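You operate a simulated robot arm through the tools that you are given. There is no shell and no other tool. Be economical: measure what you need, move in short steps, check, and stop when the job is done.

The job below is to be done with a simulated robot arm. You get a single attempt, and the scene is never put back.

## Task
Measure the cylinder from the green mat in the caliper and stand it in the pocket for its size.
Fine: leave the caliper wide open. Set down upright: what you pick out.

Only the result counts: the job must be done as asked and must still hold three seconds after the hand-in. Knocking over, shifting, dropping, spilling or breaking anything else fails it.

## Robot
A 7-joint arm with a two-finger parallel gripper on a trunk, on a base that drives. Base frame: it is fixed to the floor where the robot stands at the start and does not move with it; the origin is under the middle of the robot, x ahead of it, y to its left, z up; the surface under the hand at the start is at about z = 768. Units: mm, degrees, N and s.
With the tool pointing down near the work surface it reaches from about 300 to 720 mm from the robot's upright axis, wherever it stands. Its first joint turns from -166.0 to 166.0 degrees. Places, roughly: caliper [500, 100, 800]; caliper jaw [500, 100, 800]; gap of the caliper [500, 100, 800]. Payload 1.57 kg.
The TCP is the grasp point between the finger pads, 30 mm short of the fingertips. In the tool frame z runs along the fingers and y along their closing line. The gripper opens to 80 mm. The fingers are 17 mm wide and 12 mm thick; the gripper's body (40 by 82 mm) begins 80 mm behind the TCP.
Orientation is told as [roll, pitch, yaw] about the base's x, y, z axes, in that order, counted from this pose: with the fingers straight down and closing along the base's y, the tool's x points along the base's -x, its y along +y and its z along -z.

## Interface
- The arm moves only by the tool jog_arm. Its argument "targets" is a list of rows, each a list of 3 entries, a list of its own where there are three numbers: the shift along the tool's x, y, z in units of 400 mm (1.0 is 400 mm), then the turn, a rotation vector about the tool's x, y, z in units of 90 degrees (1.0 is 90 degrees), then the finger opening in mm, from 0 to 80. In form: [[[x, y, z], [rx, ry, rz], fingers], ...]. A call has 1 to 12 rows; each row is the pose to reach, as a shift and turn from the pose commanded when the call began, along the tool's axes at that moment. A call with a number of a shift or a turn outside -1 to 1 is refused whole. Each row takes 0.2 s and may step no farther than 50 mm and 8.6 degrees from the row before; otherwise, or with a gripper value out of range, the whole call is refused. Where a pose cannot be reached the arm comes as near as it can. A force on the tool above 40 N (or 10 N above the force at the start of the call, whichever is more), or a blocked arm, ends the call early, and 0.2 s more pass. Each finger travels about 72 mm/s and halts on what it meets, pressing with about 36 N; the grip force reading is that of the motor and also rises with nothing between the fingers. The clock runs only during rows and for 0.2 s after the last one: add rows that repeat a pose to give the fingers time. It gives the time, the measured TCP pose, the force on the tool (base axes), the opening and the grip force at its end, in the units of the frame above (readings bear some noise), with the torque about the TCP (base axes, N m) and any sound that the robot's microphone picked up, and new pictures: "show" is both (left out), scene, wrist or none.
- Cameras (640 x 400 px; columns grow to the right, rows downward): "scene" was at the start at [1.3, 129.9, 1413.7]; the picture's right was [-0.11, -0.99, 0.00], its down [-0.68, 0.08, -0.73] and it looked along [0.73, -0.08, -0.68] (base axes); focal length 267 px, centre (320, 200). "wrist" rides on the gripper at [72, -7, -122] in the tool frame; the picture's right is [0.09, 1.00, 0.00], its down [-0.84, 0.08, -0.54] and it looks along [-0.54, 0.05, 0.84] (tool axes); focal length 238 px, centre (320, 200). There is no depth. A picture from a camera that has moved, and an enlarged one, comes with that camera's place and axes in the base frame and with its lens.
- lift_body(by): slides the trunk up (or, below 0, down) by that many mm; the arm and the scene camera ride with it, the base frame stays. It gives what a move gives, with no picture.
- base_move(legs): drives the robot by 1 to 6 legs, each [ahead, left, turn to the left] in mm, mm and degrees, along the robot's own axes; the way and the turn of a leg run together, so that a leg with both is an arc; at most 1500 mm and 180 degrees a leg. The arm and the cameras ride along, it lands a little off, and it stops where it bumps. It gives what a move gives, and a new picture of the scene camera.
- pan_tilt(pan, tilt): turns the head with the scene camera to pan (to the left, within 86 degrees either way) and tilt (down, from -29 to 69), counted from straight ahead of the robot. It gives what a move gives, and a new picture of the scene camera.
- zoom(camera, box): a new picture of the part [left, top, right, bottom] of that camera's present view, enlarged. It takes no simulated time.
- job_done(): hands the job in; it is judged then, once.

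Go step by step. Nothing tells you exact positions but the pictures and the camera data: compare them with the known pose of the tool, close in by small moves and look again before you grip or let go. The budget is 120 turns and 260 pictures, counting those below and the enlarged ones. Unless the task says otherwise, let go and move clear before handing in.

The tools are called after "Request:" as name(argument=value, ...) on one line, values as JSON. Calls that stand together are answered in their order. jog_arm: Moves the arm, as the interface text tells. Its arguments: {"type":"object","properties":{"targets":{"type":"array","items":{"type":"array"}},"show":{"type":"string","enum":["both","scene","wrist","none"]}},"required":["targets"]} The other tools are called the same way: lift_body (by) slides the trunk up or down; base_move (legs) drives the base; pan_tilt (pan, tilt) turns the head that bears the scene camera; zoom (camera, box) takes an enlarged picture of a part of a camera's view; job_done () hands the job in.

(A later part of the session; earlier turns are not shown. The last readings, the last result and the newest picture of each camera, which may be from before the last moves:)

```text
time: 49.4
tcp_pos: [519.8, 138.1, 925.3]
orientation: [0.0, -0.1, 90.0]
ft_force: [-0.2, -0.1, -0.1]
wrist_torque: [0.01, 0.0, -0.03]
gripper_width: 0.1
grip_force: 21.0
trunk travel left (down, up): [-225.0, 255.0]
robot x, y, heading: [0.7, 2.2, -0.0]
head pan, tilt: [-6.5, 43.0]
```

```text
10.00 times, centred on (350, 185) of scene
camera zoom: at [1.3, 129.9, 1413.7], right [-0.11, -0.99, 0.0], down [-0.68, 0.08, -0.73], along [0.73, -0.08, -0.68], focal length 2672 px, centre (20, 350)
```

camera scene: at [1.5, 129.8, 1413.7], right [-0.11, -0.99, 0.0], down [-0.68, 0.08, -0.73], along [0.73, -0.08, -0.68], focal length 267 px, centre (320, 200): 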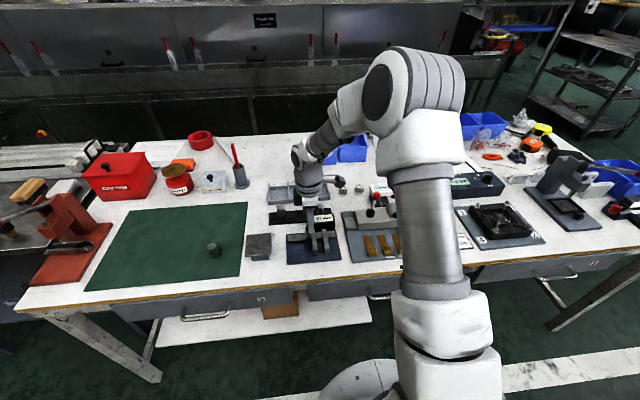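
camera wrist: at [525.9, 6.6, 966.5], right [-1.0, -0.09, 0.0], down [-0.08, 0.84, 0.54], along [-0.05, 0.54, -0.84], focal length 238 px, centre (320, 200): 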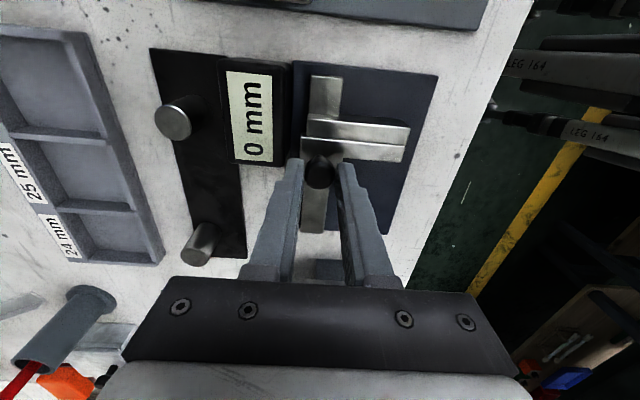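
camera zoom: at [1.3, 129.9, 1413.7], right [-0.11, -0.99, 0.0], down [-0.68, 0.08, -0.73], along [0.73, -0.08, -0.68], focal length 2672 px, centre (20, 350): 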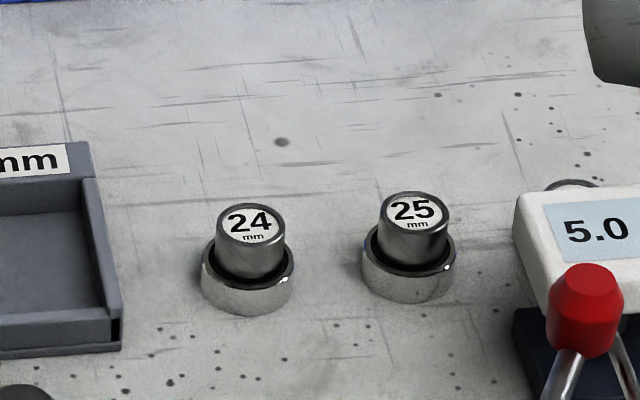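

The gripper's own zero is right too, yet it read 24 where the caliper read 25. To settle it, I'll measure the diameter optically with the wrist camera from two known distances.

Request:
jog_arm(targets=[[[-0.09, 0.009, -0.06], [0, 0, 0], 20], [[-0.18, 0.018, -0.12], [0, 0, 0], 50], [[-0.28, 0.027, -0.1775], [0, 0, 0], 80], [[-0.28, 0.027, -0.1775], [0, 0, 0], 80], [[-0.28, 0.027, -0.1775], [0, 0, 0], 80]], show="wrist")

Request:
zoom(camera="wrist", box=[304, 190, 336, 210])

Request:
jog_arm(targets=[[[-0.07, 0.006, 0.1], [0, 0, 0], 80], [[-0.14, 0.012, 0.2], [0, 0, 0], 80], [[-0.21, 0.018, 0.3], [0, 0, 0], 80], [[-0.27, 0.025, 0.38], [0, 0, 0], 80], [[-0.27, 0.025, 0.42], [0, 0, 0], 80], [[-0.27, 0.025, 0.42], [0, 0, 0], 80]], show="wrist")

Request:
zoom(camera="wrist", box=[296, 185, 344, 215])

```text
time: 50.6
tcp_pos: [509.2, 251.4, 996.4]
orientation: [0.0, 0.0, 90.0]
ft_force: [-0.7, -0.3, -0.4]
wrist_torque: [0.02, 0.0, -0.01]
gripper_width: 79.8
grip_force: 0.1
trunk travel left (down, up): [-225.0, 255.0]
robot x, y, heading: [0.8, -0.9, -0.2]
head pan, tilt: [-6.5, 43.0]
camera wrist: at [515.3, 177.9, 1118.2], right [-1.0, -0.09, 0.0], down [-0.08, 0.84, 0.54], along [-0.05, 0.54, -0.84], focal length 238 px, centre (320, 200)
```

wrist: 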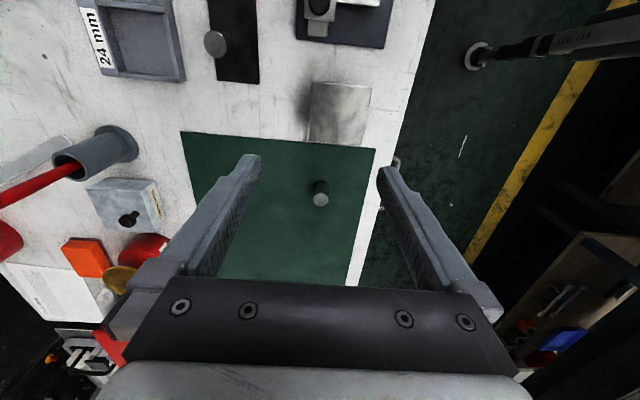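

```text
16.00 times, centred on (320, 200) of wrist
camera zoom: at [515.3, 177.9, 1118.2], right [-1.0, -0.09, 0.0], down [-0.08, 0.84, 0.54], along [-0.05, 0.54, -0.84], focal length 3814 px, centre (320, 200)
```

zoom: 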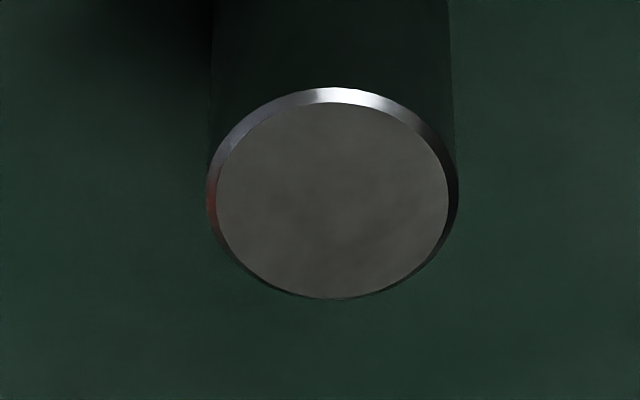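

```text
time: 52.0
tcp_pos: [499.5, 358.9, 829.6]
orientation: [0.0, 0.0, 90.1]
ft_force: [0.6, -0.1, -0.2]
wrist_torque: [0.03, 0.03, -0.04]
gripper_width: 79.6
grip_force: 0.1
trunk travel left (down, up): [-225.0, 255.0]
robot x, y, heading: [3.5, -0.2, -0.1]
head pan, tilt: [-6.5, 43.0]
camera wrist: at [505.9, 285.5, 950.0], right [-1.0, -0.09, 0.0], down [-0.08, 0.84, 0.54], along [-0.05, 0.54, -0.84], focal length 238 px, centre (320, 200)
```

wrist: 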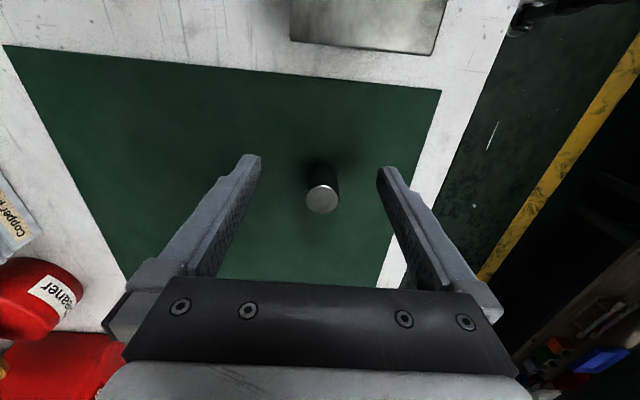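

```text
13.33 times, centred on (320, 200) of wrist
camera zoom: at [505.9, 285.5, 950.0], right [-1.0, -0.09, 0.0], down [-0.08, 0.84, 0.54], along [-0.05, 0.54, -0.84], focal length 3178 px, centre (320, 200)
```

zoom: 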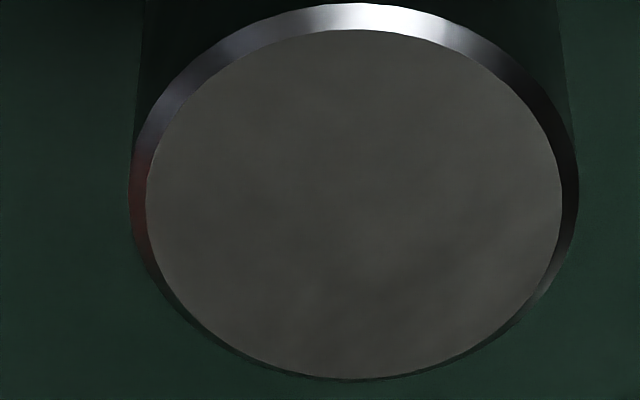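

The optical estimate is 24.6 mm ±0.3, leaning to the caliper's 25. The tray is out of reach from here anyway, so I rise and drive forward a bit; from there I can also view the 24/25 masters the same way for a calibration check.

Request:
jog_arm(targets=[[[0.05, 0, -0.12], [0, 0, 0], 80], [[0.1, 0, -0.24], [0, 0, 0], 80], [[0.2, 0, -0.3], [0, 0, 0], 60], [[0.3, 0, -0.35], [0, 0, 0], 40], [[0.4, 0, -0.4], [0, 0, 0], 40], [[0.4, 0, -0.4], [0, 0, 0], 40]], show="none")

Request:
base_move(legs=[[110, 0, 0]])

```text
refused: row 1 steps farther than a row can; nothing moved
```

```text
time: 53.4
tcp_pos: [610.4, 357.4, 827.8]
orientation: [0.0, 0.0, 90.0]
ft_force: [-0.2, 0.5, 0.1]
wrist_torque: [-0.01, 0.0, 0.03]
gripper_width: 80.1
grip_force: 0.1
trunk travel left (down, up): [-225.0, 255.0]
robot x, y, heading: [111.9, 3.7, 0.4]
head pan, tilt: [-6.5, 43.0]
camera scene: at [112.4, 129.8, 1413.7], right [-0.11, -0.99, 0.0], down [-0.68, 0.08, -0.73], along [0.73, -0.08, -0.68], focal length 267 px, centre (320, 200)
```

scene: 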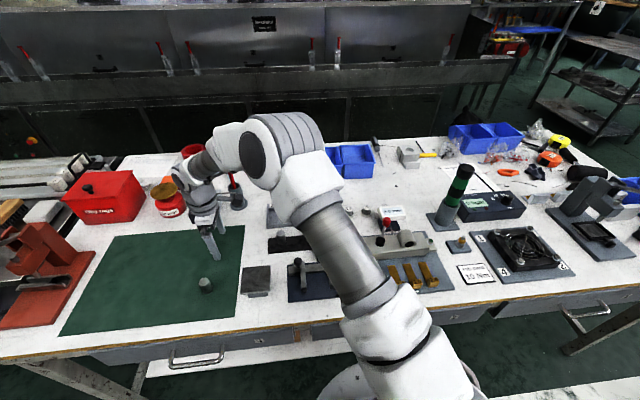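

The arm move was refused (step too long) while the drive went ahead with the hand still low; luckily the cylinder still stands. I rise first and check around.

Request:
jog_arm(targets=[[[0, 0, -0.11], [0, 0, 0], 80], [[0, 0, -0.22], [0, 0, 0], 80], [[0, 0, -0.33], [0, 0, 0], 80], [[0.08, 0.05, -0.38], [0, 0, 0], 80], [[0.16, 0.1, -0.42], [0, 0, 0], 80], [[0.24, 0.16, -0.42], [0, 0, 0], 80], [[0.27, 0.26, -0.42], [0, 0, 0], 80], [[0.27, 0.26, -0.42], [0, 0, 0], 80]])

Request:
zoom(camera="scene", box=[180, 170, 400, 310])

```text
time: 55.2
tcp_pos: [507.8, 247.9, 995.2]
orientation: [0.0, 0.0, 90.0]
ft_force: [0.0, -0.1, 0.7]
wrist_torque: [0.01, 0.0, 0.05]
gripper_width: 80.0
grip_force: 0.0
trunk travel left (down, up): [-225.0, 255.0]
robot x, y, heading: [112.3, 1.5, 0.4]
head pan, tilt: [-6.5, 43.0]
camera scene: at [112.4, 129.8, 1413.7], right [-0.11, -0.99, 0.0], down [-0.68, 0.08, -0.73], along [0.73, -0.08, -0.68], focal length 267 px, centre (320, 200)
camera wrist: at [513.4, 176.1, 1117.8], right [-1.0, -0.09, 0.0], down [-0.08, 0.84, 0.54], along [-0.05, 0.54, -0.84], focal length 238 px, centre (320, 200)
```

scene: 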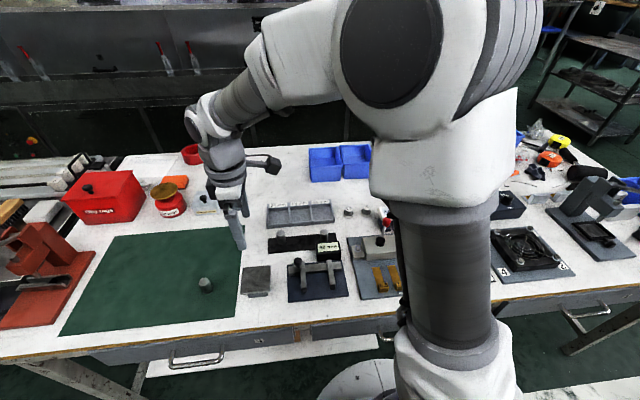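
wrist: 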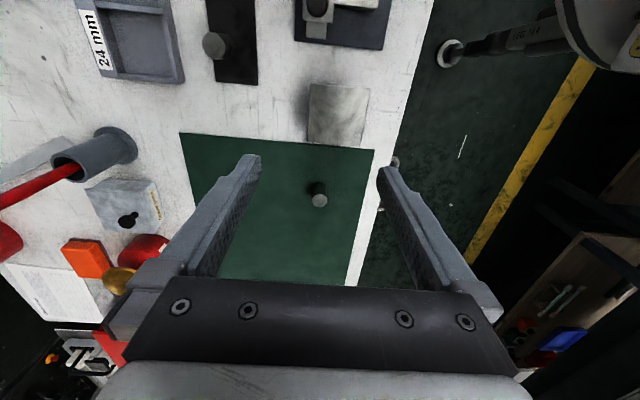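

```text
2.86 times, centred on (290, 240) of scene
camera zoom: at [112.4, 129.8, 1413.7], right [-0.11, -0.99, 0.0], down [-0.68, 0.08, -0.73], along [0.73, -0.08, -0.68], focal length 764 px, centre (406, 86)
```

zoom: 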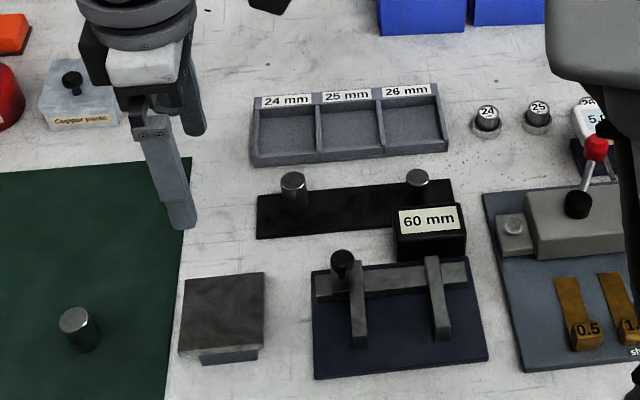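

All intact and the cylinder still stands. I'm at the far viewing pose again, so I take finer width measurements, then the near one.

Request:
zoom(camera="wrist", box=[310, 193, 330, 205.5])

Request:
jog_arm(targets=[[[-0.07, 0.006, 0.1], [0, 0, 0], 80], [[-0.14, 0.012, 0.2], [0, 0, 0], 80], [[-0.21, 0.018, 0.3], [0, 0, 0], 80], [[-0.26, 0.025, 0.38], [0, 0, 0], 80], [[-0.26, 0.025, 0.41], [0, 0, 0], 80], [[-0.26, 0.025, 0.41], [0, 0, 0], 80], [[-0.26, 0.025, 0.41], [0, 0, 0], 80]], show="wrist")

Request:
zoom(camera="wrist", box=[300, 187.5, 340, 212.5])

```text
16.00 times, centred on (320, 199) of wrist
camera zoom: at [513.4, 176.1, 1117.8], right [-1.0, -0.09, 0.0], down [-0.08, 0.84, 0.54], along [-0.05, 0.54, -0.84], focal length 3814 px, centre (320, 212)
```

zoom: 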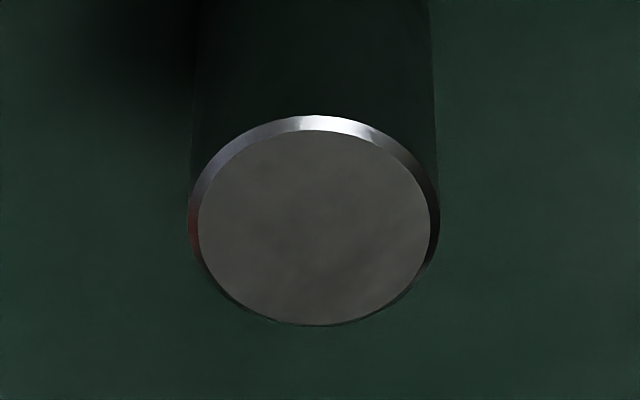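

```text
time: 56.8
tcp_pos: [497.8, 353.7, 832.2]
orientation: [0.0, 0.1, 90.1]
ft_force: [0.3, -0.1, 0.5]
wrist_torque: [-0.03, -0.03, 0.02]
gripper_width: 80.1
grip_force: 0.0
trunk travel left (down, up): [-225.0, 255.0]
robot x, y, heading: [110.7, 0.6, 0.2]
head pan, tilt: [-6.5, 43.0]
camera wrist: at [503.6, 280.8, 954.9], right [-1.0, -0.09, 0.0], down [-0.08, 0.84, 0.54], along [-0.05, 0.54, -0.84], focal length 238 px, centre (320, 200)
```

wrist: 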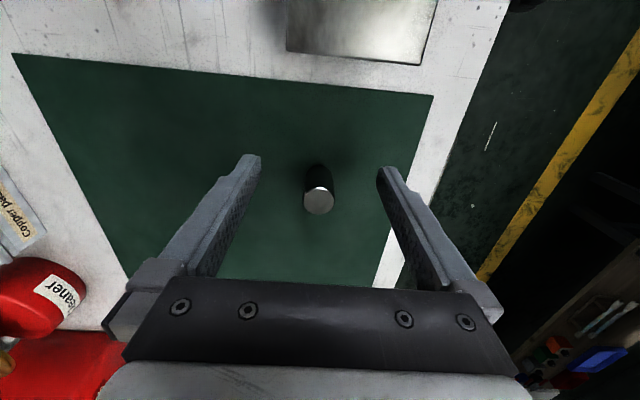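

```text
16.00 times, centred on (320, 200) of wrist
camera zoom: at [503.6, 280.8, 954.9], right [-1.0, -0.09, 0.0], down [-0.08, 0.84, 0.54], along [-0.05, 0.54, -0.84], focal length 3814 px, centre (320, 200)
```

zoom: 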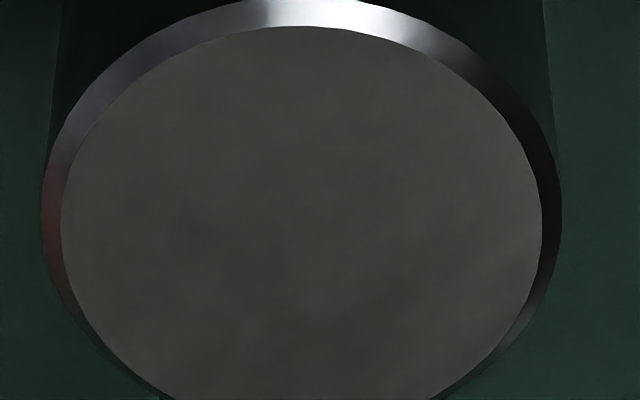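

Second optical result 24.7 mm: it agrees with the caliper's 25, not 24. I now pick up the cylinder again.

Request:
jog_arm(targets=[[[-0.03, 0.005, 0], [0, 0, 0], 80], [[-0.0625, 0.005, 0], [0, 0, 0], 70], [[-0.0625, 0.005, 0.03], [0, 0, 0], 60], [[-0.0625, 0.005, 0.06], [0, 0, 0], 60], [[-0.0625, 0.005, 0.06], [0, 0, 0], 60]], show="wrist")

```text
time: 58.0
tcp_pos: [495.4, 377.9, 808.3]
orientation: [0.0, -0.1, 89.9]
ft_force: [-0.9, -0.1, 0.4]
wrist_torque: [-0.03, 0.01, 0.0]
gripper_width: 60.0
grip_force: 0.1
trunk travel left (down, up): [-225.0, 255.0]
robot x, y, heading: [113.8, 3.3, 0.3]
head pan, tilt: [-6.5, 43.0]
camera wrist: at [501.8, 305.0, 930.6], right [-1.0, -0.09, 0.0], down [-0.08, 0.84, 0.54], along [-0.05, 0.54, -0.84], focal length 238 px, centre (320, 200)
```

wrist: 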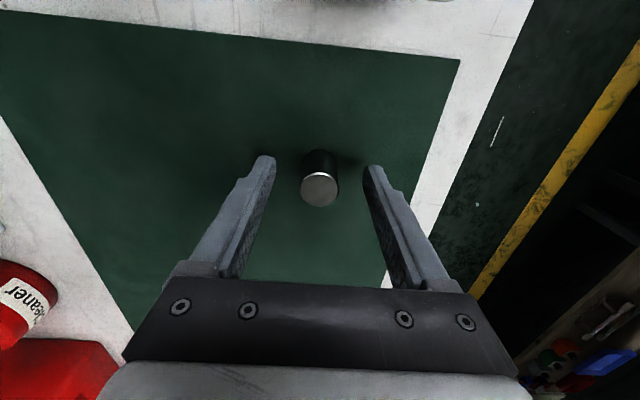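

Request:
jog_arm(targets=[[[0, 0.0, -0.0175], [0, 0, 0], 50], [[0, 0.0, -0.0175], [0, 0, 0], 36], [[0, 0.0, -0.0175], [0, 0, 0], 18], [[0, 0, -0.0175], [0, 0, 0], 18], [[0, 0, -0.0175], [0, 0, 0], 18], [[0, 0, -0.0175], [0, 0, 0], 18]], show="none")

Request:
jog_arm(targets=[[[0, 0, -0.1], [0, 0, 0], 18], [[0, 0, -0.2], [0, 0, 0], 18], [[0, 0, -0.3], [0, 0, 0], 18], [[0, 0, -0.4], [0, 0, 0], 18], [[0, 0, -0.4], [0, 0, 0], 18]])

Request:
zoom(camera="scene", box=[255, 190, 345, 250])

```text
time: 59.4
tcp_pos: [496.6, 378.5, 815.9]
orientation: [0.0, 0.1, 89.9]
ft_force: [1.9, 0.3, 0.1]
wrist_torque: [0.04, -0.05, -0.02]
gripper_width: 24.1
grip_force: 36.5
trunk travel left (down, up): [-225.0, 255.0]
robot x, y, heading: [111.2, 4.3, -0.1]
head pan, tilt: [-6.5, 43.0]
```

```text
time: 60.6
tcp_pos: [495.3, 377.0, 975.3]
orientation: [-0.1, 0.0, 90.0]
ft_force: [0.1, 0.2, -0.9]
wrist_torque: [0.0, -0.01, -0.01]
gripper_width: 24.1
grip_force: 35.8
trunk travel left (down, up): [-225.0, 255.0]
robot x, y, heading: [113.4, 3.0, -0.0]
head pan, tilt: [-6.5, 43.0]
camera scene: at [112.5, 129.8, 1413.7], right [-0.11, -0.99, 0.0], down [-0.68, 0.08, -0.73], along [0.73, -0.08, -0.68], focal length 267 px, centre (320, 200)
camera wrist: at [500.7, 304.8, 1098.1], right [-1.0, -0.09, 0.0], down [-0.08, 0.84, 0.54], along [-0.05, 0.54, -0.84], focal length 238 px, centre (320, 200)
```

scene: 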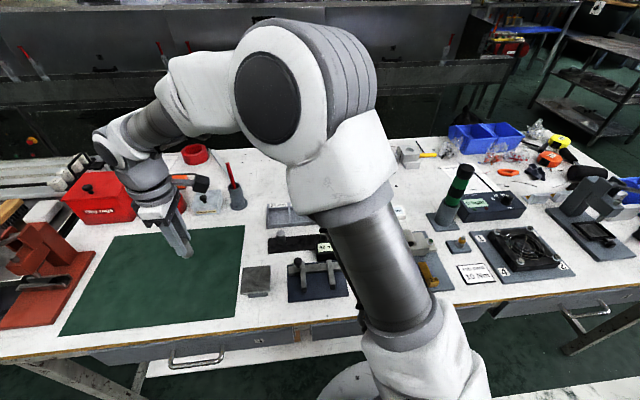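
wrist: 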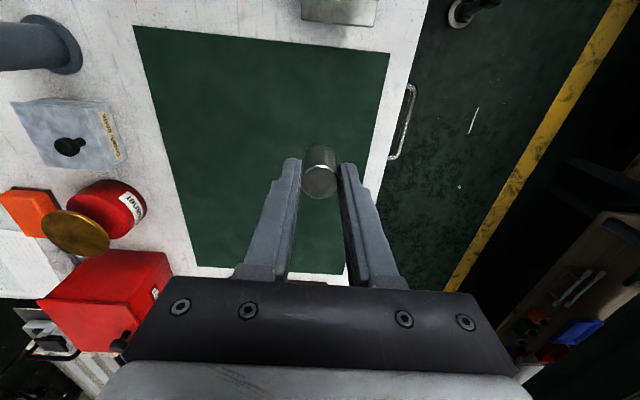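

```text
6.67 times, centred on (300, 220) of scene
camera zoom: at [112.5, 129.8, 1413.7], right [-0.11, -0.99, 0.0], down [-0.68, 0.08, -0.73], along [0.73, -0.08, -0.68], focal length 1782 px, centre (453, 67)
```

zoom: 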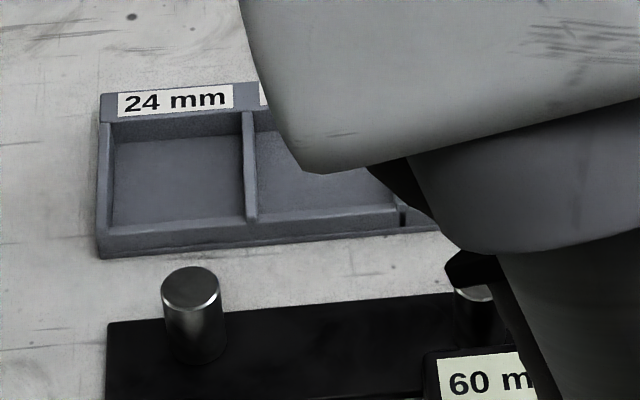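

The cylinder is held again, this time a little higher for pocket clearance. Moving near the tray's 25 mm pocket (around (730, 124)) for a look.

Request:
jog_arm(targets=[[[0.075, -0.058, 0], [0, 0, 0], 18], [[0.15, -0.116, 0], [0, 0, 0], 18], [[0.225, -0.175, 0], [0, 0, 0], 18], [[0.3, -0.233, 0], [0, 0, 0], 18], [[0.375, -0.291, 0], [0, 0, 0], 18], [[0.45, -0.35, 0], [0, 0, 0], 18], [[0.525, -0.408, 0], [0, 0, 0], 18], [[0.6, -0.466, 0], [0, 0, 0], 18], [[0.675, -0.524, 0], [0, 0, 0], 18], [[0.7425, -0.5825, 0], [0, 0, 0], 18], [[0.7425, -0.5825, 0], [0, 0, 0], 18]])

Request:
zoom(camera="wrist", box=[200, 40, 440, 220])

Request:
zoom(camera="scene", box=[255, 190, 345, 250])

```text
time: 63.0
tcp_pos: [728.6, 79.2, 975.5]
orientation: [0.0, -0.1, 89.9]
ft_force: [-0.2, 0.1, -1.1]
wrist_torque: [0.01, 0.02, 0.01]
gripper_width: 24.1
grip_force: 36.0
trunk travel left (down, up): [-225.0, 255.0]
robot x, y, heading: [111.8, -3.2, -0.1]
head pan, tilt: [-6.5, 43.0]
camera scene: at [112.7, 129.8, 1413.7], right [-0.11, -0.99, 0.0], down [-0.68, 0.08, -0.73], along [0.73, -0.08, -0.68], focal length 267 px, centre (320, 200)
camera wrist: at [734.8, 7.0, 1097.0], right [-1.0, -0.09, 0.0], down [-0.08, 0.84, 0.54], along [-0.05, 0.54, -0.84], focal length 238 px, centre (320, 200)
```

scene: 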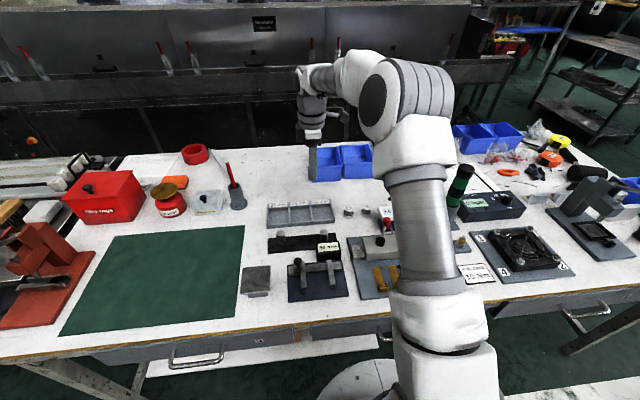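
wrist: 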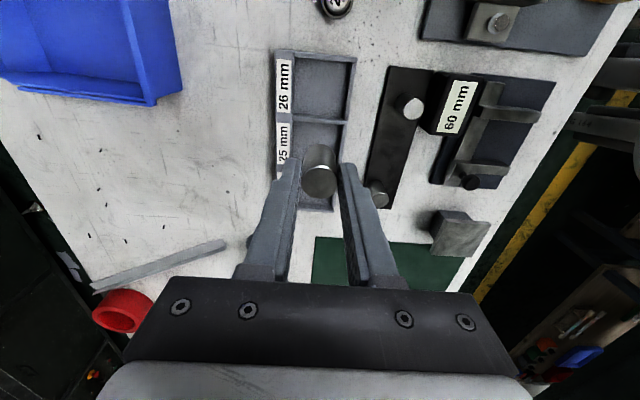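

```text
2.22 times, centred on (320, 130) of wrist
camera zoom: at [734.8, 7.0, 1097.0], right [-1.0, -0.09, 0.0], down [-0.08, 0.84, 0.54], along [-0.05, 0.54, -0.84], focal length 530 px, centre (320, 356)
```

zoom: 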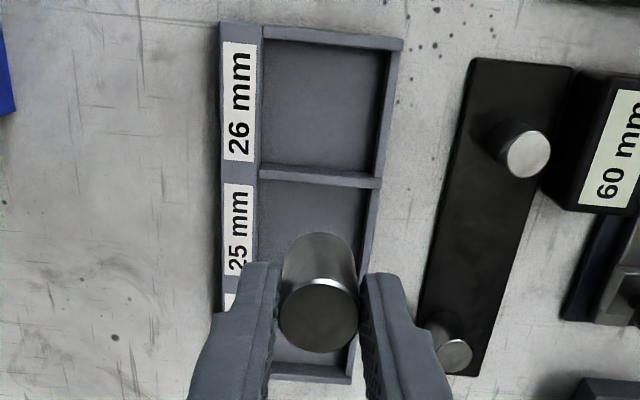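

```text
6.67 times, centred on (300, 220) of scene
camera zoom: at [112.7, 129.8, 1413.7], right [-0.11, -0.99, 0.0], down [-0.68, 0.08, -0.73], along [0.73, -0.08, -0.68], focal length 1782 px, centre (453, 67)
```

zoom: 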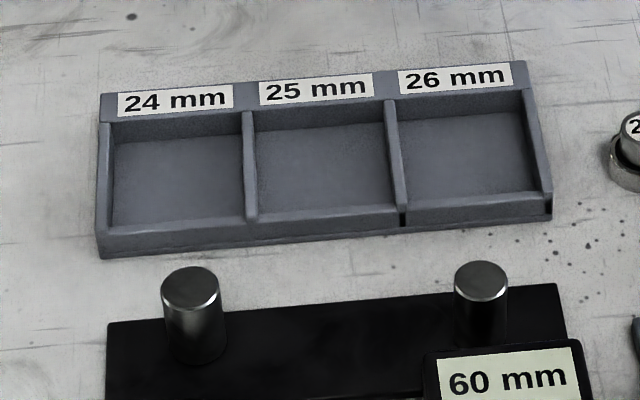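

The 25 mm pocket's centre is about (731, 121), roughly 66 × 68 mm. I move over it and lower partway.

Request:
jog_arm(targets=[[[-0.05, -0.003, 0.02], [0, 0, 0], 18], [[-0.105, -0.006, 0.05], [0, 0, 0], 18], [[-0.105, -0.006, 0.15], [0, 0, 0], 18], [[-0.105, -0.006, 0.25], [0, 0, 0], 18], [[-0.105, -0.006, 0.3], [0, 0, 0], 18], [[-0.105, -0.006, 0.3], [0, 0, 0], 18]])

Request:
zoom(camera="wrist", box=[200, 60, 440, 260])

Request:
zoom(camera="scene", box=[255, 190, 345, 250])

```text
time: 64.4
tcp_pos: [729.2, 123.6, 852.5]
orientation: [-0.1, 0.1, 90.0]
ft_force: [0.2, -1.2, -1.1]
wrist_torque: [-0.02, -0.01, 0.02]
gripper_width: 24.0
grip_force: 35.9
trunk travel left (down, up): [-225.0, 255.0]
robot x, y, heading: [112.8, -1.2, 0.1]
head pan, tilt: [-6.5, 43.0]
camera scene: at [112.7, 129.8, 1413.7], right [-0.11, -0.99, 0.0], down [-0.68, 0.08, -0.73], along [0.73, -0.08, -0.68], focal length 267 px, centre (320, 200)
camera wrist: at [736.1, 51.1, 975.9], right [-1.0, -0.09, 0.0], down [-0.08, 0.84, 0.54], along [-0.05, 0.54, -0.84], focal length 238 px, centre (320, 200)
```

scene: 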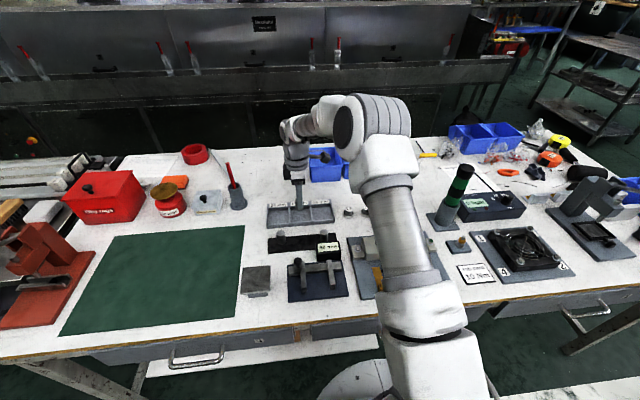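
wrist: 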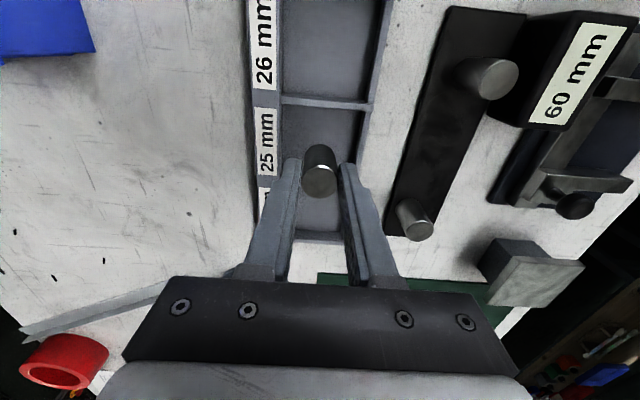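

```text
2.00 times, centred on (320, 160) of wrist
camera zoom: at [736.1, 51.1, 975.9], right [-1.0, -0.09, 0.0], down [-0.08, 0.84, 0.54], along [-0.05, 0.54, -0.84], focal length 477 px, centre (320, 280)
```

zoom: 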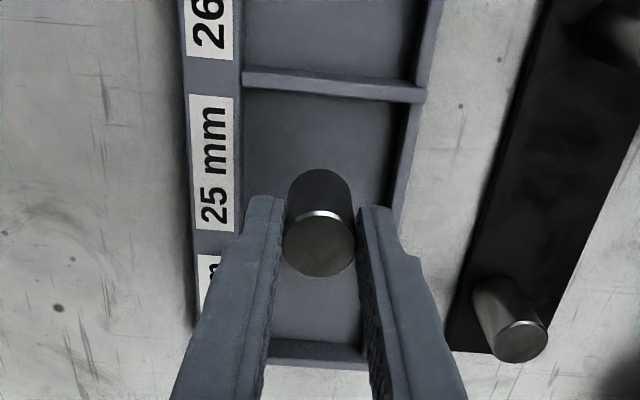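

```text
6.67 times, centred on (300, 220) of scene
camera zoom: at [112.7, 129.8, 1413.7], right [-0.11, -0.99, 0.0], down [-0.68, 0.08, -0.73], along [0.73, -0.08, -0.68], focal length 1782 px, centre (453, 67)
```

zoom: 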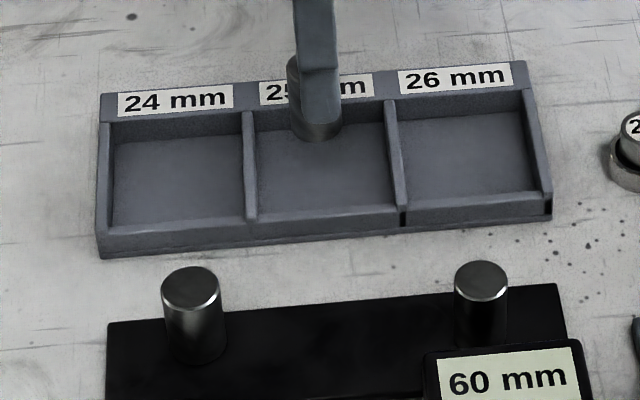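

The cylinder sits well within the pocket outline; small correction of −3.5 mm in y, then lowering.

Request:
jog_arm(targets=[[[0.009, 0, 0.03], [0, 0, 0], 18], [[0.009, 0, 0.055], [0, 0, 0], 18], [[0.009, 0, 0.06], [0, 0, 0], 18], [[0.009, 0, 0.06], [0, 0, 0], 18]], show="none")

Request:
zoom(camera="scene", box=[275, 190, 335, 240])

Request:
jog_arm(targets=[[[0, 0, 0.005], [0, 0, 0], 18], [[0, 0, 0.008], [0, 0, 0], 18], [[0, 0, 0.008], [0, 0, 0], 18]], show="none")

```text
time: 65.4
tcp_pos: [729.9, 120.4, 830.8]
orientation: [-0.1, 0.0, 90.1]
ft_force: [0.7, 0.3, -1.6]
wrist_torque: [-0.02, 0.0, 0.0]
gripper_width: 24.2
grip_force: 35.8
trunk travel left (down, up): [-225.0, 255.0]
robot x, y, heading: [112.4, 2.9, 0.0]
head pan, tilt: [-6.5, 43.0]
```

```text
8.00 times, centred on (305, 215) of scene
camera zoom: at [112.6, 129.8, 1413.7], right [-0.11, -0.99, 0.0], down [-0.68, 0.08, -0.73], along [0.73, -0.08, -0.68], focal length 2138 px, centre (440, 80)
```

zoom: 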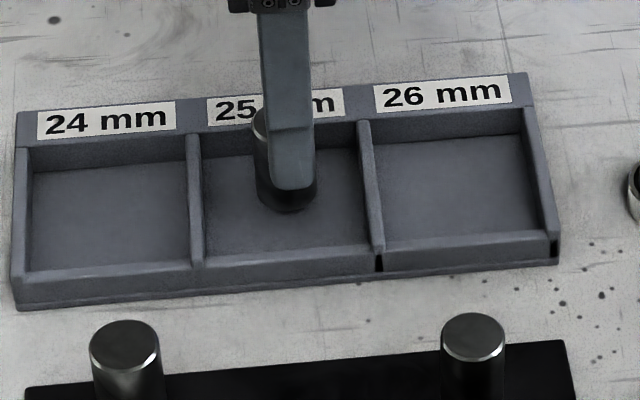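

```text
time: 66.2
tcp_pos: [731.1, 119.9, 828.0]
orientation: [0.0, 0.1, 90.0]
ft_force: [-0.3, 0.8, -1.9]
wrist_torque: [0.02, 0.0, 0.01]
gripper_width: 23.7
grip_force: 36.0
trunk travel left (down, up): [-225.0, 255.0]
robot x, y, heading: [110.6, 2.8, -0.1]
head pan, tilt: [-6.5, 43.0]
```

Request:
jog_arm(targets=[[[0, 0, 0.004], [0, 0, 0], 18], [[0, 0, 0.007], [0, 0, 0], 18], [[0, 0, 0.007], [0, 0, 0], 18]], show="none")

Request:
jog_arm(targets=[[[0, 0, 0.004], [0, 0, 0], 18], [[0, 0, 0.004], [0, 0, 0], 18]], show="none")

```text
time: 67.0
tcp_pos: [729.5, 119.1, 824.8]
orientation: [0.0, 0.0, 90.0]
ft_force: [1.0, -0.6, -0.7]
wrist_torque: [0.05, -0.01, 0.02]
gripper_width: 24.1
grip_force: 36.0
trunk travel left (down, up): [-225.0, 255.0]
robot x, y, heading: [114.9, 3.1, -0.1]
head pan, tilt: [-6.5, 43.0]
```

```text
time: 67.6
tcp_pos: [730.2, 119.3, 823.4]
orientation: [0.0, 0.0, 90.0]
ft_force: [0.3, 0.5, -1.2]
wrist_torque: [0.01, 0.01, -0.03]
gripper_width: 24.1
grip_force: 35.6
trunk travel left (down, up): [-225.0, 255.0]
robot x, y, heading: [108.4, 0.7, 0.1]
head pan, tilt: [-6.5, 43.0]
```

Request:
jog_arm(targets=[[[0, 0, 0.004], [0, 0, 0], 18], [[0, 0, 0.004], [0, 0, 0], 18]], show="none")

Request:
jog_arm(targets=[[[0, 0, 0.0025], [0, 0, 0], 18], [[0, 0, 0.0025], [0, 0, 0], 18]], show="none")

```text
time: 68.2
tcp_pos: [731.0, 119.1, 822.6]
orientation: [0.0, 0.1, 89.9]
ft_force: [0.1, 0.8, -0.7]
wrist_torque: [0.01, -0.03, 0.0]
gripper_width: 24.2
grip_force: 36.2
trunk travel left (down, up): [-225.0, 255.0]
robot x, y, heading: [111.5, 1.9, -0.0]
head pan, tilt: [-6.5, 43.0]
```

```text
time: 68.8
tcp_pos: [730.6, 119.7, 820.7]
orientation: [0.0, 0.0, 90.1]
ft_force: [-0.4, -0.2, -1.4]
wrist_torque: [0.01, -0.02, 0.03]
gripper_width: 24.2
grip_force: 35.5
trunk travel left (down, up): [-225.0, 255.0]
robot x, y, heading: [110.7, 0.2, -0.4]
head pan, tilt: [-6.5, 43.0]
```

Request:
jog_arm(targets=[[[0, 0, 0.0025], [0, 0, 0], 18], [[0, 0, 0.0025], [0, 0, 0], 18]], show="none")

Request:
jog_arm(targets=[[[0, 0, 0.0025], [0, 0, 0], 18], [[0, 0, 0.0025], [0, 0, 0], 18]], show="none")

Request:
zoom(camera="scene", box=[275, 190, 335, 240])

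```text
time: 69.4
tcp_pos: [729.3, 118.3, 818.9]
orientation: [-0.1, -0.1, 90.1]
ft_force: [0.2, 0.8, -0.5]
wrist_torque: [0.01, 0.02, 0.01]
gripper_width: 24.1
grip_force: 35.9
trunk travel left (down, up): [-225.0, 255.0]
robot x, y, heading: [113.2, 0.1, 0.1]
head pan, tilt: [-6.5, 43.0]
```

```text
time: 70.0
tcp_pos: [730.2, 118.1, 818.1]
orientation: [0.0, 0.0, 90.0]
ft_force: [-0.3, -0.2, -1.0]
wrist_torque: [0.03, -0.01, -0.01]
gripper_width: 24.0
grip_force: 35.9
trunk travel left (down, up): [-225.0, 255.0]
robot x, y, heading: [110.6, -2.4, 0.1]
head pan, tilt: [-6.5, 43.0]
```

```text
8.00 times, centred on (305, 215) of scene
camera zoom: at [112.6, 129.8, 1413.7], right [-0.11, -0.99, 0.0], down [-0.68, 0.08, -0.73], along [0.73, -0.08, -0.68], focal length 2138 px, centre (440, 80)
```

zoom: 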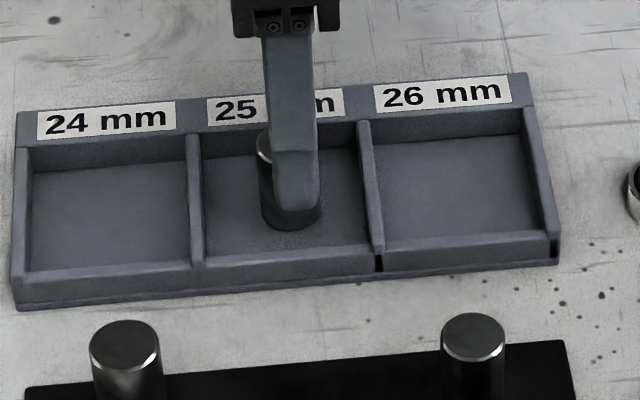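

Request:
jog_arm(targets=[[[0, 0, 0.0025], [0, 0, 0], 18], [[0, 0, 0.0025], [0, 0, 0], 18]], show="none")

Request:
jog_arm(targets=[[[0, 0, 0.002], [0, 0, 0], 18], [[0, 0, 0.002], [0, 0, 0], 18]], show="none")

```text
time: 70.6
tcp_pos: [730.7, 119.8, 818.4]
orientation: [0.1, -0.1, 90.0]
ft_force: [-1.8, -0.6, 4.9]
wrist_torque: [-0.03, 0.1, -0.03]
gripper_width: 23.9
grip_force: 36.1
trunk travel left (down, up): [-225.0, 255.0]
robot x, y, heading: [111.9, -1.3, 0.2]
head pan, tilt: [-6.5, 43.0]
```

```text
time: 71.2
tcp_pos: [730.9, 119.0, 818.5]
orientation: [-0.1, 0.0, 89.9]
ft_force: [-3.5, -1.6, 12.8]
wrist_torque: [-0.01, 0.13, 0.03]
gripper_width: 23.8
grip_force: 35.9
trunk travel left (down, up): [-225.0, 255.0]
robot x, y, heading: [111.6, 0.0, -0.1]
head pan, tilt: [-6.5, 43.0]
```

On the pocket floor. I relax by 0.8 mm, open slightly, and withdraw straight up.

Request:
jog_arm(targets=[[[0, 0, -0.002], [0, 0, 0], 24], [[0, 0, -0.002], [0, 0, 0], 29], [[0, 0, -0.002], [0, 0, 0], 33], [[0, 0, -0.002], [0, 0, 0], 33]], show="none")

Request:
jog_arm(targets=[[[0, 0, -0.03], [0, 0, 0], 33], [[0, 0, -0.1], [0, 0, 0], 33], [[0, 0, -0.2], [0, 0, 0], 33], [[0, 0, -0.3], [0, 0, 0], 40], [[0.1, 0.05, -0.35], [0, 0, 0], 40], [[0.2, 0.05, -0.38], [0, 0, 0], 40], [[0.2, 0.05, -0.38], [0, 0, 0], 40]])

Request:
zoom(camera="scene", box=[245, 180, 365, 310])

Request:
zoom(camera="wrist", box=[200, 40, 440, 220])

```text
time: 72.2
tcp_pos: [731.1, 119.5, 817.0]
orientation: [0.0, -0.1, 90.0]
ft_force: [0.8, 0.2, 1.0]
wrist_torque: [-0.02, 0.05, -0.01]
gripper_width: 33.0
grip_force: 0.2
trunk travel left (down, up): [-225.0, 255.0]
robot x, y, heading: [113.1, -0.3, -0.0]
head pan, tilt: [-6.5, 43.0]
```

```text
time: 73.8
tcp_pos: [710.1, 35.8, 970.5]
orientation: [0.1, 0.0, 89.9]
ft_force: [-0.4, 0.0, -0.9]
wrist_torque: [-0.04, -0.01, 0.0]
gripper_width: 40.2
grip_force: 0.0
trunk travel left (down, up): [-225.0, 255.0]
robot x, y, heading: [110.5, -4.1, -0.1]
head pan, tilt: [-6.5, 43.0]
camera scene: at [112.5, 129.7, 1413.7], right [-0.11, -0.99, 0.0], down [-0.68, 0.08, -0.73], along [0.73, -0.08, -0.68], focal length 267 px, centre (320, 200)
camera wrist: at [716.6, -36.3, 1092.9], right [-1.0, -0.09, 0.0], down [-0.08, 0.84, 0.54], along [-0.05, 0.54, -0.84], focal length 238 px, centre (320, 200)
```

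scene: 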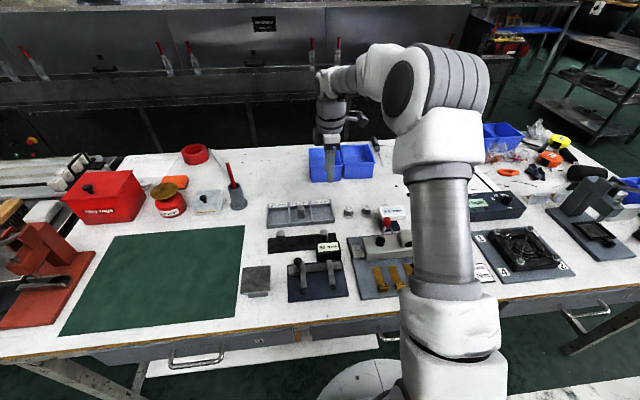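
wrist: 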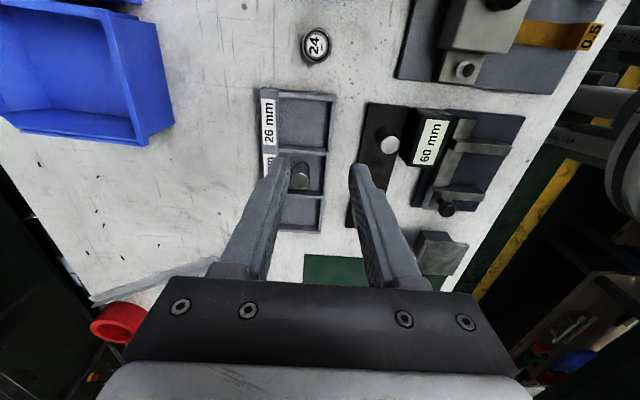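

```text
3.08 times, centred on (305, 245) of scene
camera zoom: at [112.5, 129.7, 1413.7], right [-0.11, -0.99, 0.0], down [-0.68, 0.08, -0.73], along [0.73, -0.08, -0.68], focal length 822 px, centre (366, 62)
```

zoom: 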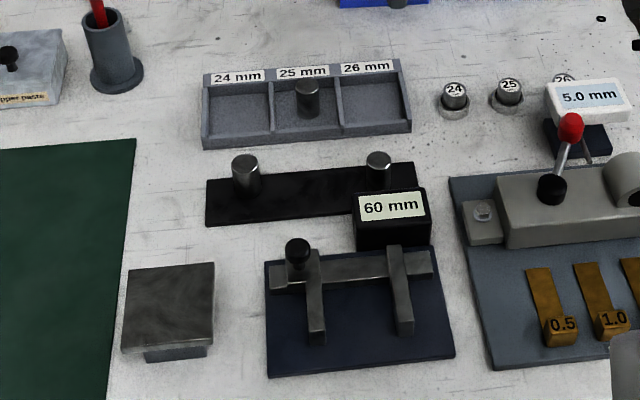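

```text
2.22 times, centred on (320, 130) of wrist
camera zoom: at [716.6, -36.3, 1092.9], right [-1.0, -0.09, 0.0], down [-0.08, 0.84, 0.54], along [-0.05, 0.54, -0.84], focal length 530 px, centre (320, 356)
```

zoom: 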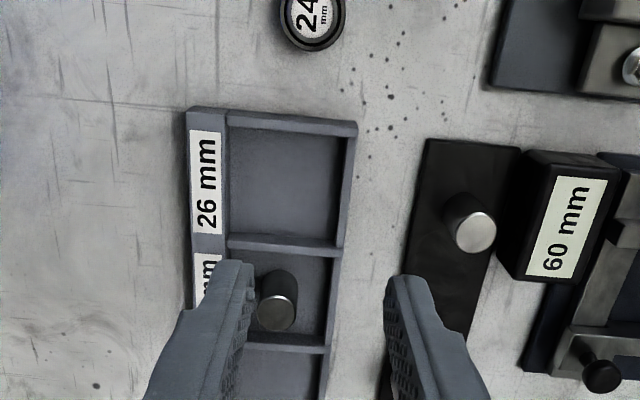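

The cylinder stands upright in the 25 mm pocket and the caliper is open at 60. Because the gripper's own width differed, I do one last no-touch check: measure the 24 mm master optically by the same method.

Request:
jog_arm(targets=[[[0.1, -0.012, -0.02], [0, 0, 0], 60], [[0.2, -0.024, -0.04], [0, 0, 0], 80], [[0.3, -0.036, -0.054], [0, 0, 0], 80], [[0.4, -0.048, -0.054], [0, 0, 0], 80], [[0.5, -0.0585, -0.054], [0, 0, 0], 80], [[0.5, -0.0585, -0.054], [0, 0, 0], 80]], show="wrist")

```text
time: 75.2
tcp_pos: [734.5, -161.5, 989.7]
orientation: [0.0, 0.0, 90.0]
ft_force: [0.0, -0.1, -0.1]
wrist_torque: [0.04, 0.0, -0.02]
gripper_width: 79.9
grip_force: 0.1
trunk travel left (down, up): [-225.0, 255.0]
robot x, y, heading: [111.8, -2.0, -0.0]
head pan, tilt: [-6.5, 43.0]
camera wrist: at [741.0, -234.1, 1111.6], right [-1.0, -0.09, 0.0], down [-0.08, 0.84, 0.54], along [-0.05, 0.54, -0.84], focal length 238 px, centre (320, 200)
```

wrist: 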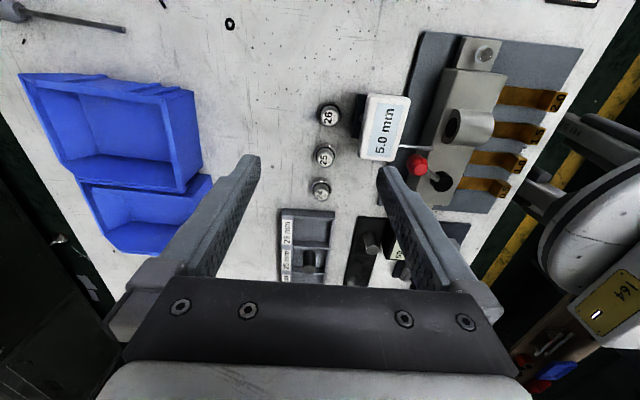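

Request:
zoom(camera="wrist", box=[300, 177.5, 340, 202.5])

Request:
zoom(camera="wrist", box=[305, 142.5, 345, 167.5])

Request:
zoom(camera="wrist", box=[288, 250, 328, 275])

```text
16.00 times, centred on (320, 190) of wrist
camera zoom: at [741.0, -234.1, 1111.6], right [-1.0, -0.09, 0.0], down [-0.08, 0.84, 0.54], along [-0.05, 0.54, -0.84], focal length 3814 px, centre (320, 360)
```

zoom: 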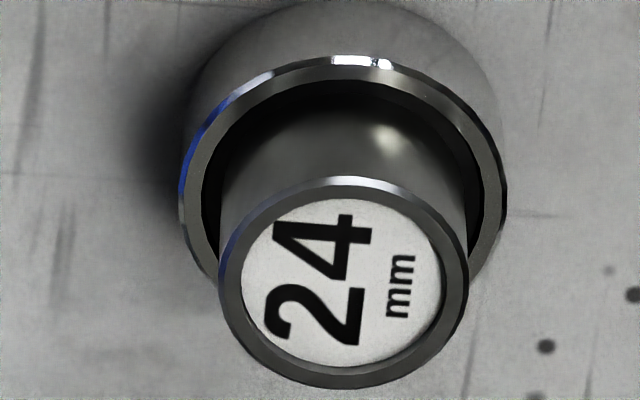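

```text
16.00 times, centred on (325, 155) of wrist
camera zoom: at [741.0, -234.1, 1111.6], right [-1.0, -0.09, 0.0], down [-0.08, 0.84, 0.54], along [-0.05, 0.54, -0.84], focal length 3814 px, centre (240, 920)
```

zoom: 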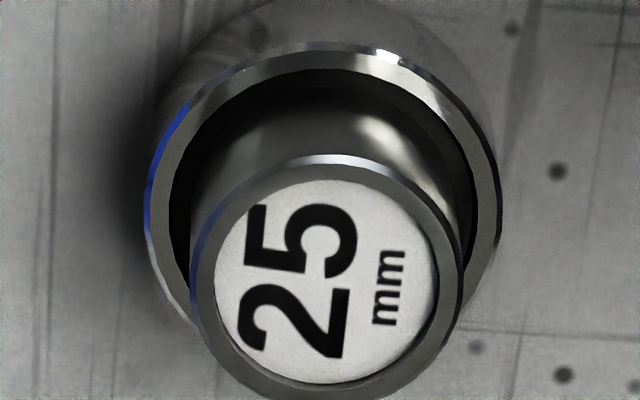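

```text
16.00 times, centred on (308, 262) of wrist
camera zoom: at [741.0, -234.1, 1111.6], right [-1.0, -0.09, 0.0], down [-0.08, 0.84, 0.54], along [-0.05, 0.54, -0.84], focal length 3814 px, centre (512, -800)
```

zoom: 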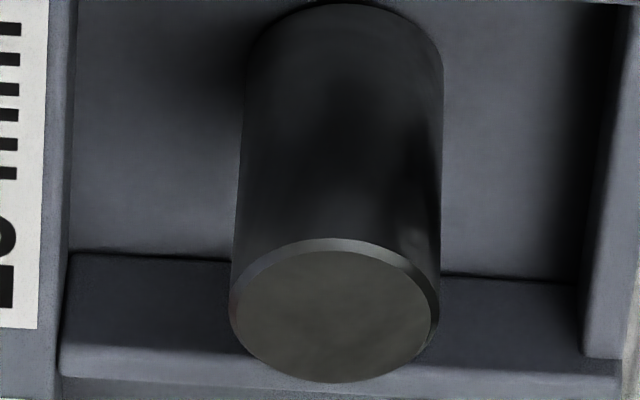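

Request:
jog_arm(targets=[[[-0.054, 0.005, 0.084], [0, 0, 0], 80], [[-0.108, 0.01, 0.168], [0, 0, 0], 80], [[-0.162, 0.015, 0.252], [0, 0, 0], 80], [[-0.216, 0.02, 0.336], [0, 0, 0], 80], [[-0.216, 0.02, 0.336], [0, 0, 0], 80], [[-0.216, 0.02, 0.336], [0, 0, 0], 80]], show="wrist")

```text
time: 76.6
tcp_pos: [725.6, -74.1, 856.7]
orientation: [0.0, 0.0, 90.1]
ft_force: [-0.3, -0.2, 0.1]
wrist_torque: [0.02, 0.01, -0.02]
gripper_width: 80.0
grip_force: 0.0
trunk travel left (down, up): [-225.0, 255.0]
robot x, y, heading: [107.8, -2.5, 0.1]
head pan, tilt: [-6.5, 43.0]
camera wrist: at [732.4, -146.4, 978.8], right [-1.0, -0.09, 0.0], down [-0.08, 0.84, 0.54], along [-0.05, 0.54, -0.84], focal length 238 px, centre (320, 200)
```

wrist: 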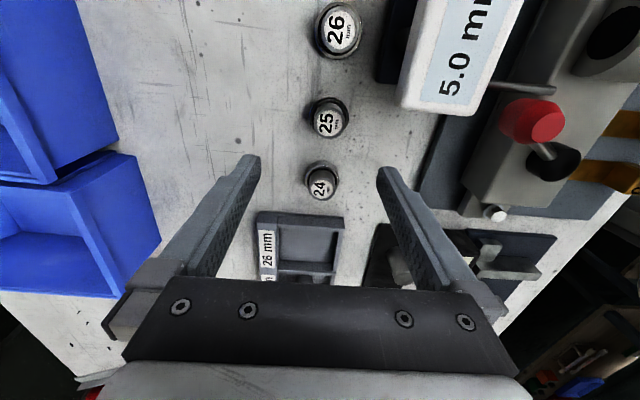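

Request:
zoom(camera="wrist", box=[300, 170.5, 340, 195.5])

Request:
zoom(camera="wrist", box=[308, 107.5, 348, 132.5])

```text
16.00 times, centred on (320, 183) of wrist
camera zoom: at [732.4, -146.4, 978.8], right [-1.0, -0.09, 0.0], down [-0.08, 0.84, 0.54], along [-0.05, 0.54, -0.84], focal length 3814 px, centre (320, 472)
```

zoom: 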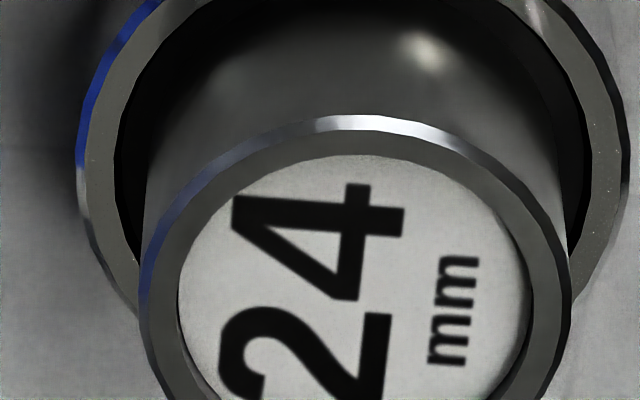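

```text
16.00 times, centred on (328, 120) of wrist
camera zoom: at [732.4, -146.4, 978.8], right [-1.0, -0.09, 0.0], down [-0.08, 0.84, 0.54], along [-0.05, 0.54, -0.84], focal length 3814 px, centre (192, 1480)
```

zoom: 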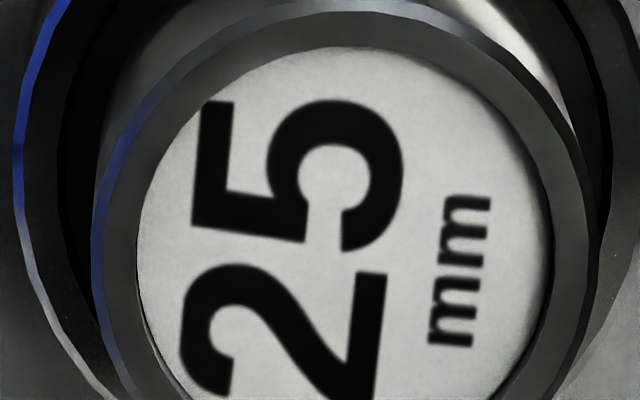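

The optical checks show the masters are drawn at about 25.0 mm and my method holds to roughly 1 %. With the caliper's zero-checked 25 mm, the cylinder belongs in the 25 pocket, where it stands; I rise clear and take a last look.

Request:
jog_arm(targets=[[[0, 0, -0.1], [0, 0, 0], 80], [[0, 0, -0.2], [0, 0, 0], 80], [[0, 0, -0.3], [0, 0, 0], 80], [[0, 0, -0.4], [0, 0, 0], 80], [[0, 0, -0.4], [0, 0, 0], 80]], show="scene")

Request:
zoom(camera="scene", box=[240, 170, 400, 310])

```text
time: 77.8
tcp_pos: [726.1, -74.2, 1015.5]
orientation: [0.1, 0.0, 90.0]
ft_force: [0.1, 0.2, 0.1]
wrist_torque: [-0.01, -0.01, 0.01]
gripper_width: 79.8
grip_force: 0.1
trunk travel left (down, up): [-225.0, 255.0]
robot x, y, heading: [111.1, 4.9, 0.0]
head pan, tilt: [-6.5, 43.0]
camera scene: at [112.4, 129.8, 1413.7], right [-0.11, -0.99, 0.0], down [-0.68, 0.08, -0.73], along [0.73, -0.08, -0.68], focal length 267 px, centre (320, 200)
```

scene: 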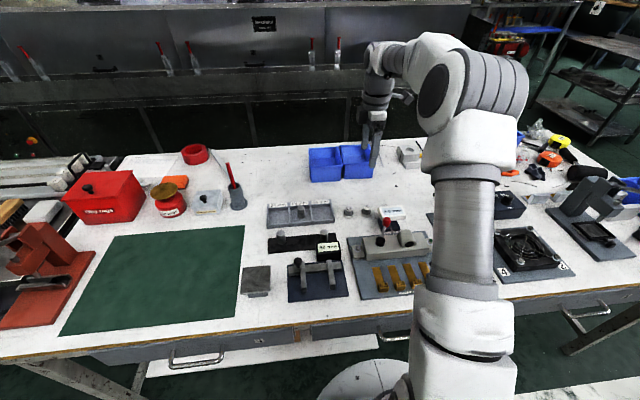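

```text
2.86 times, centred on (320, 240) of scene
camera zoom: at [112.4, 129.8, 1413.7], right [-0.11, -0.99, 0.0], down [-0.68, 0.08, -0.73], along [0.73, -0.08, -0.68], focal length 764 px, centre (320, 86)
```

zoom: 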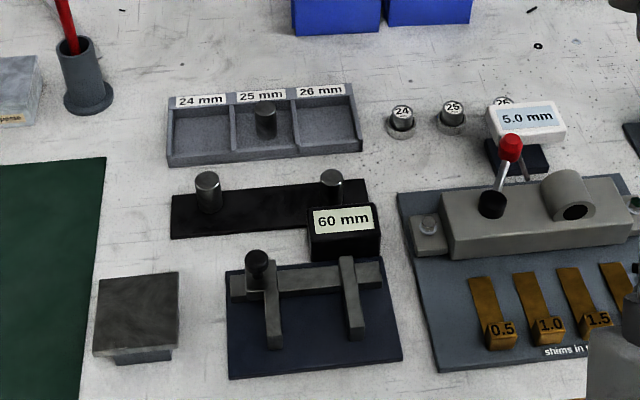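

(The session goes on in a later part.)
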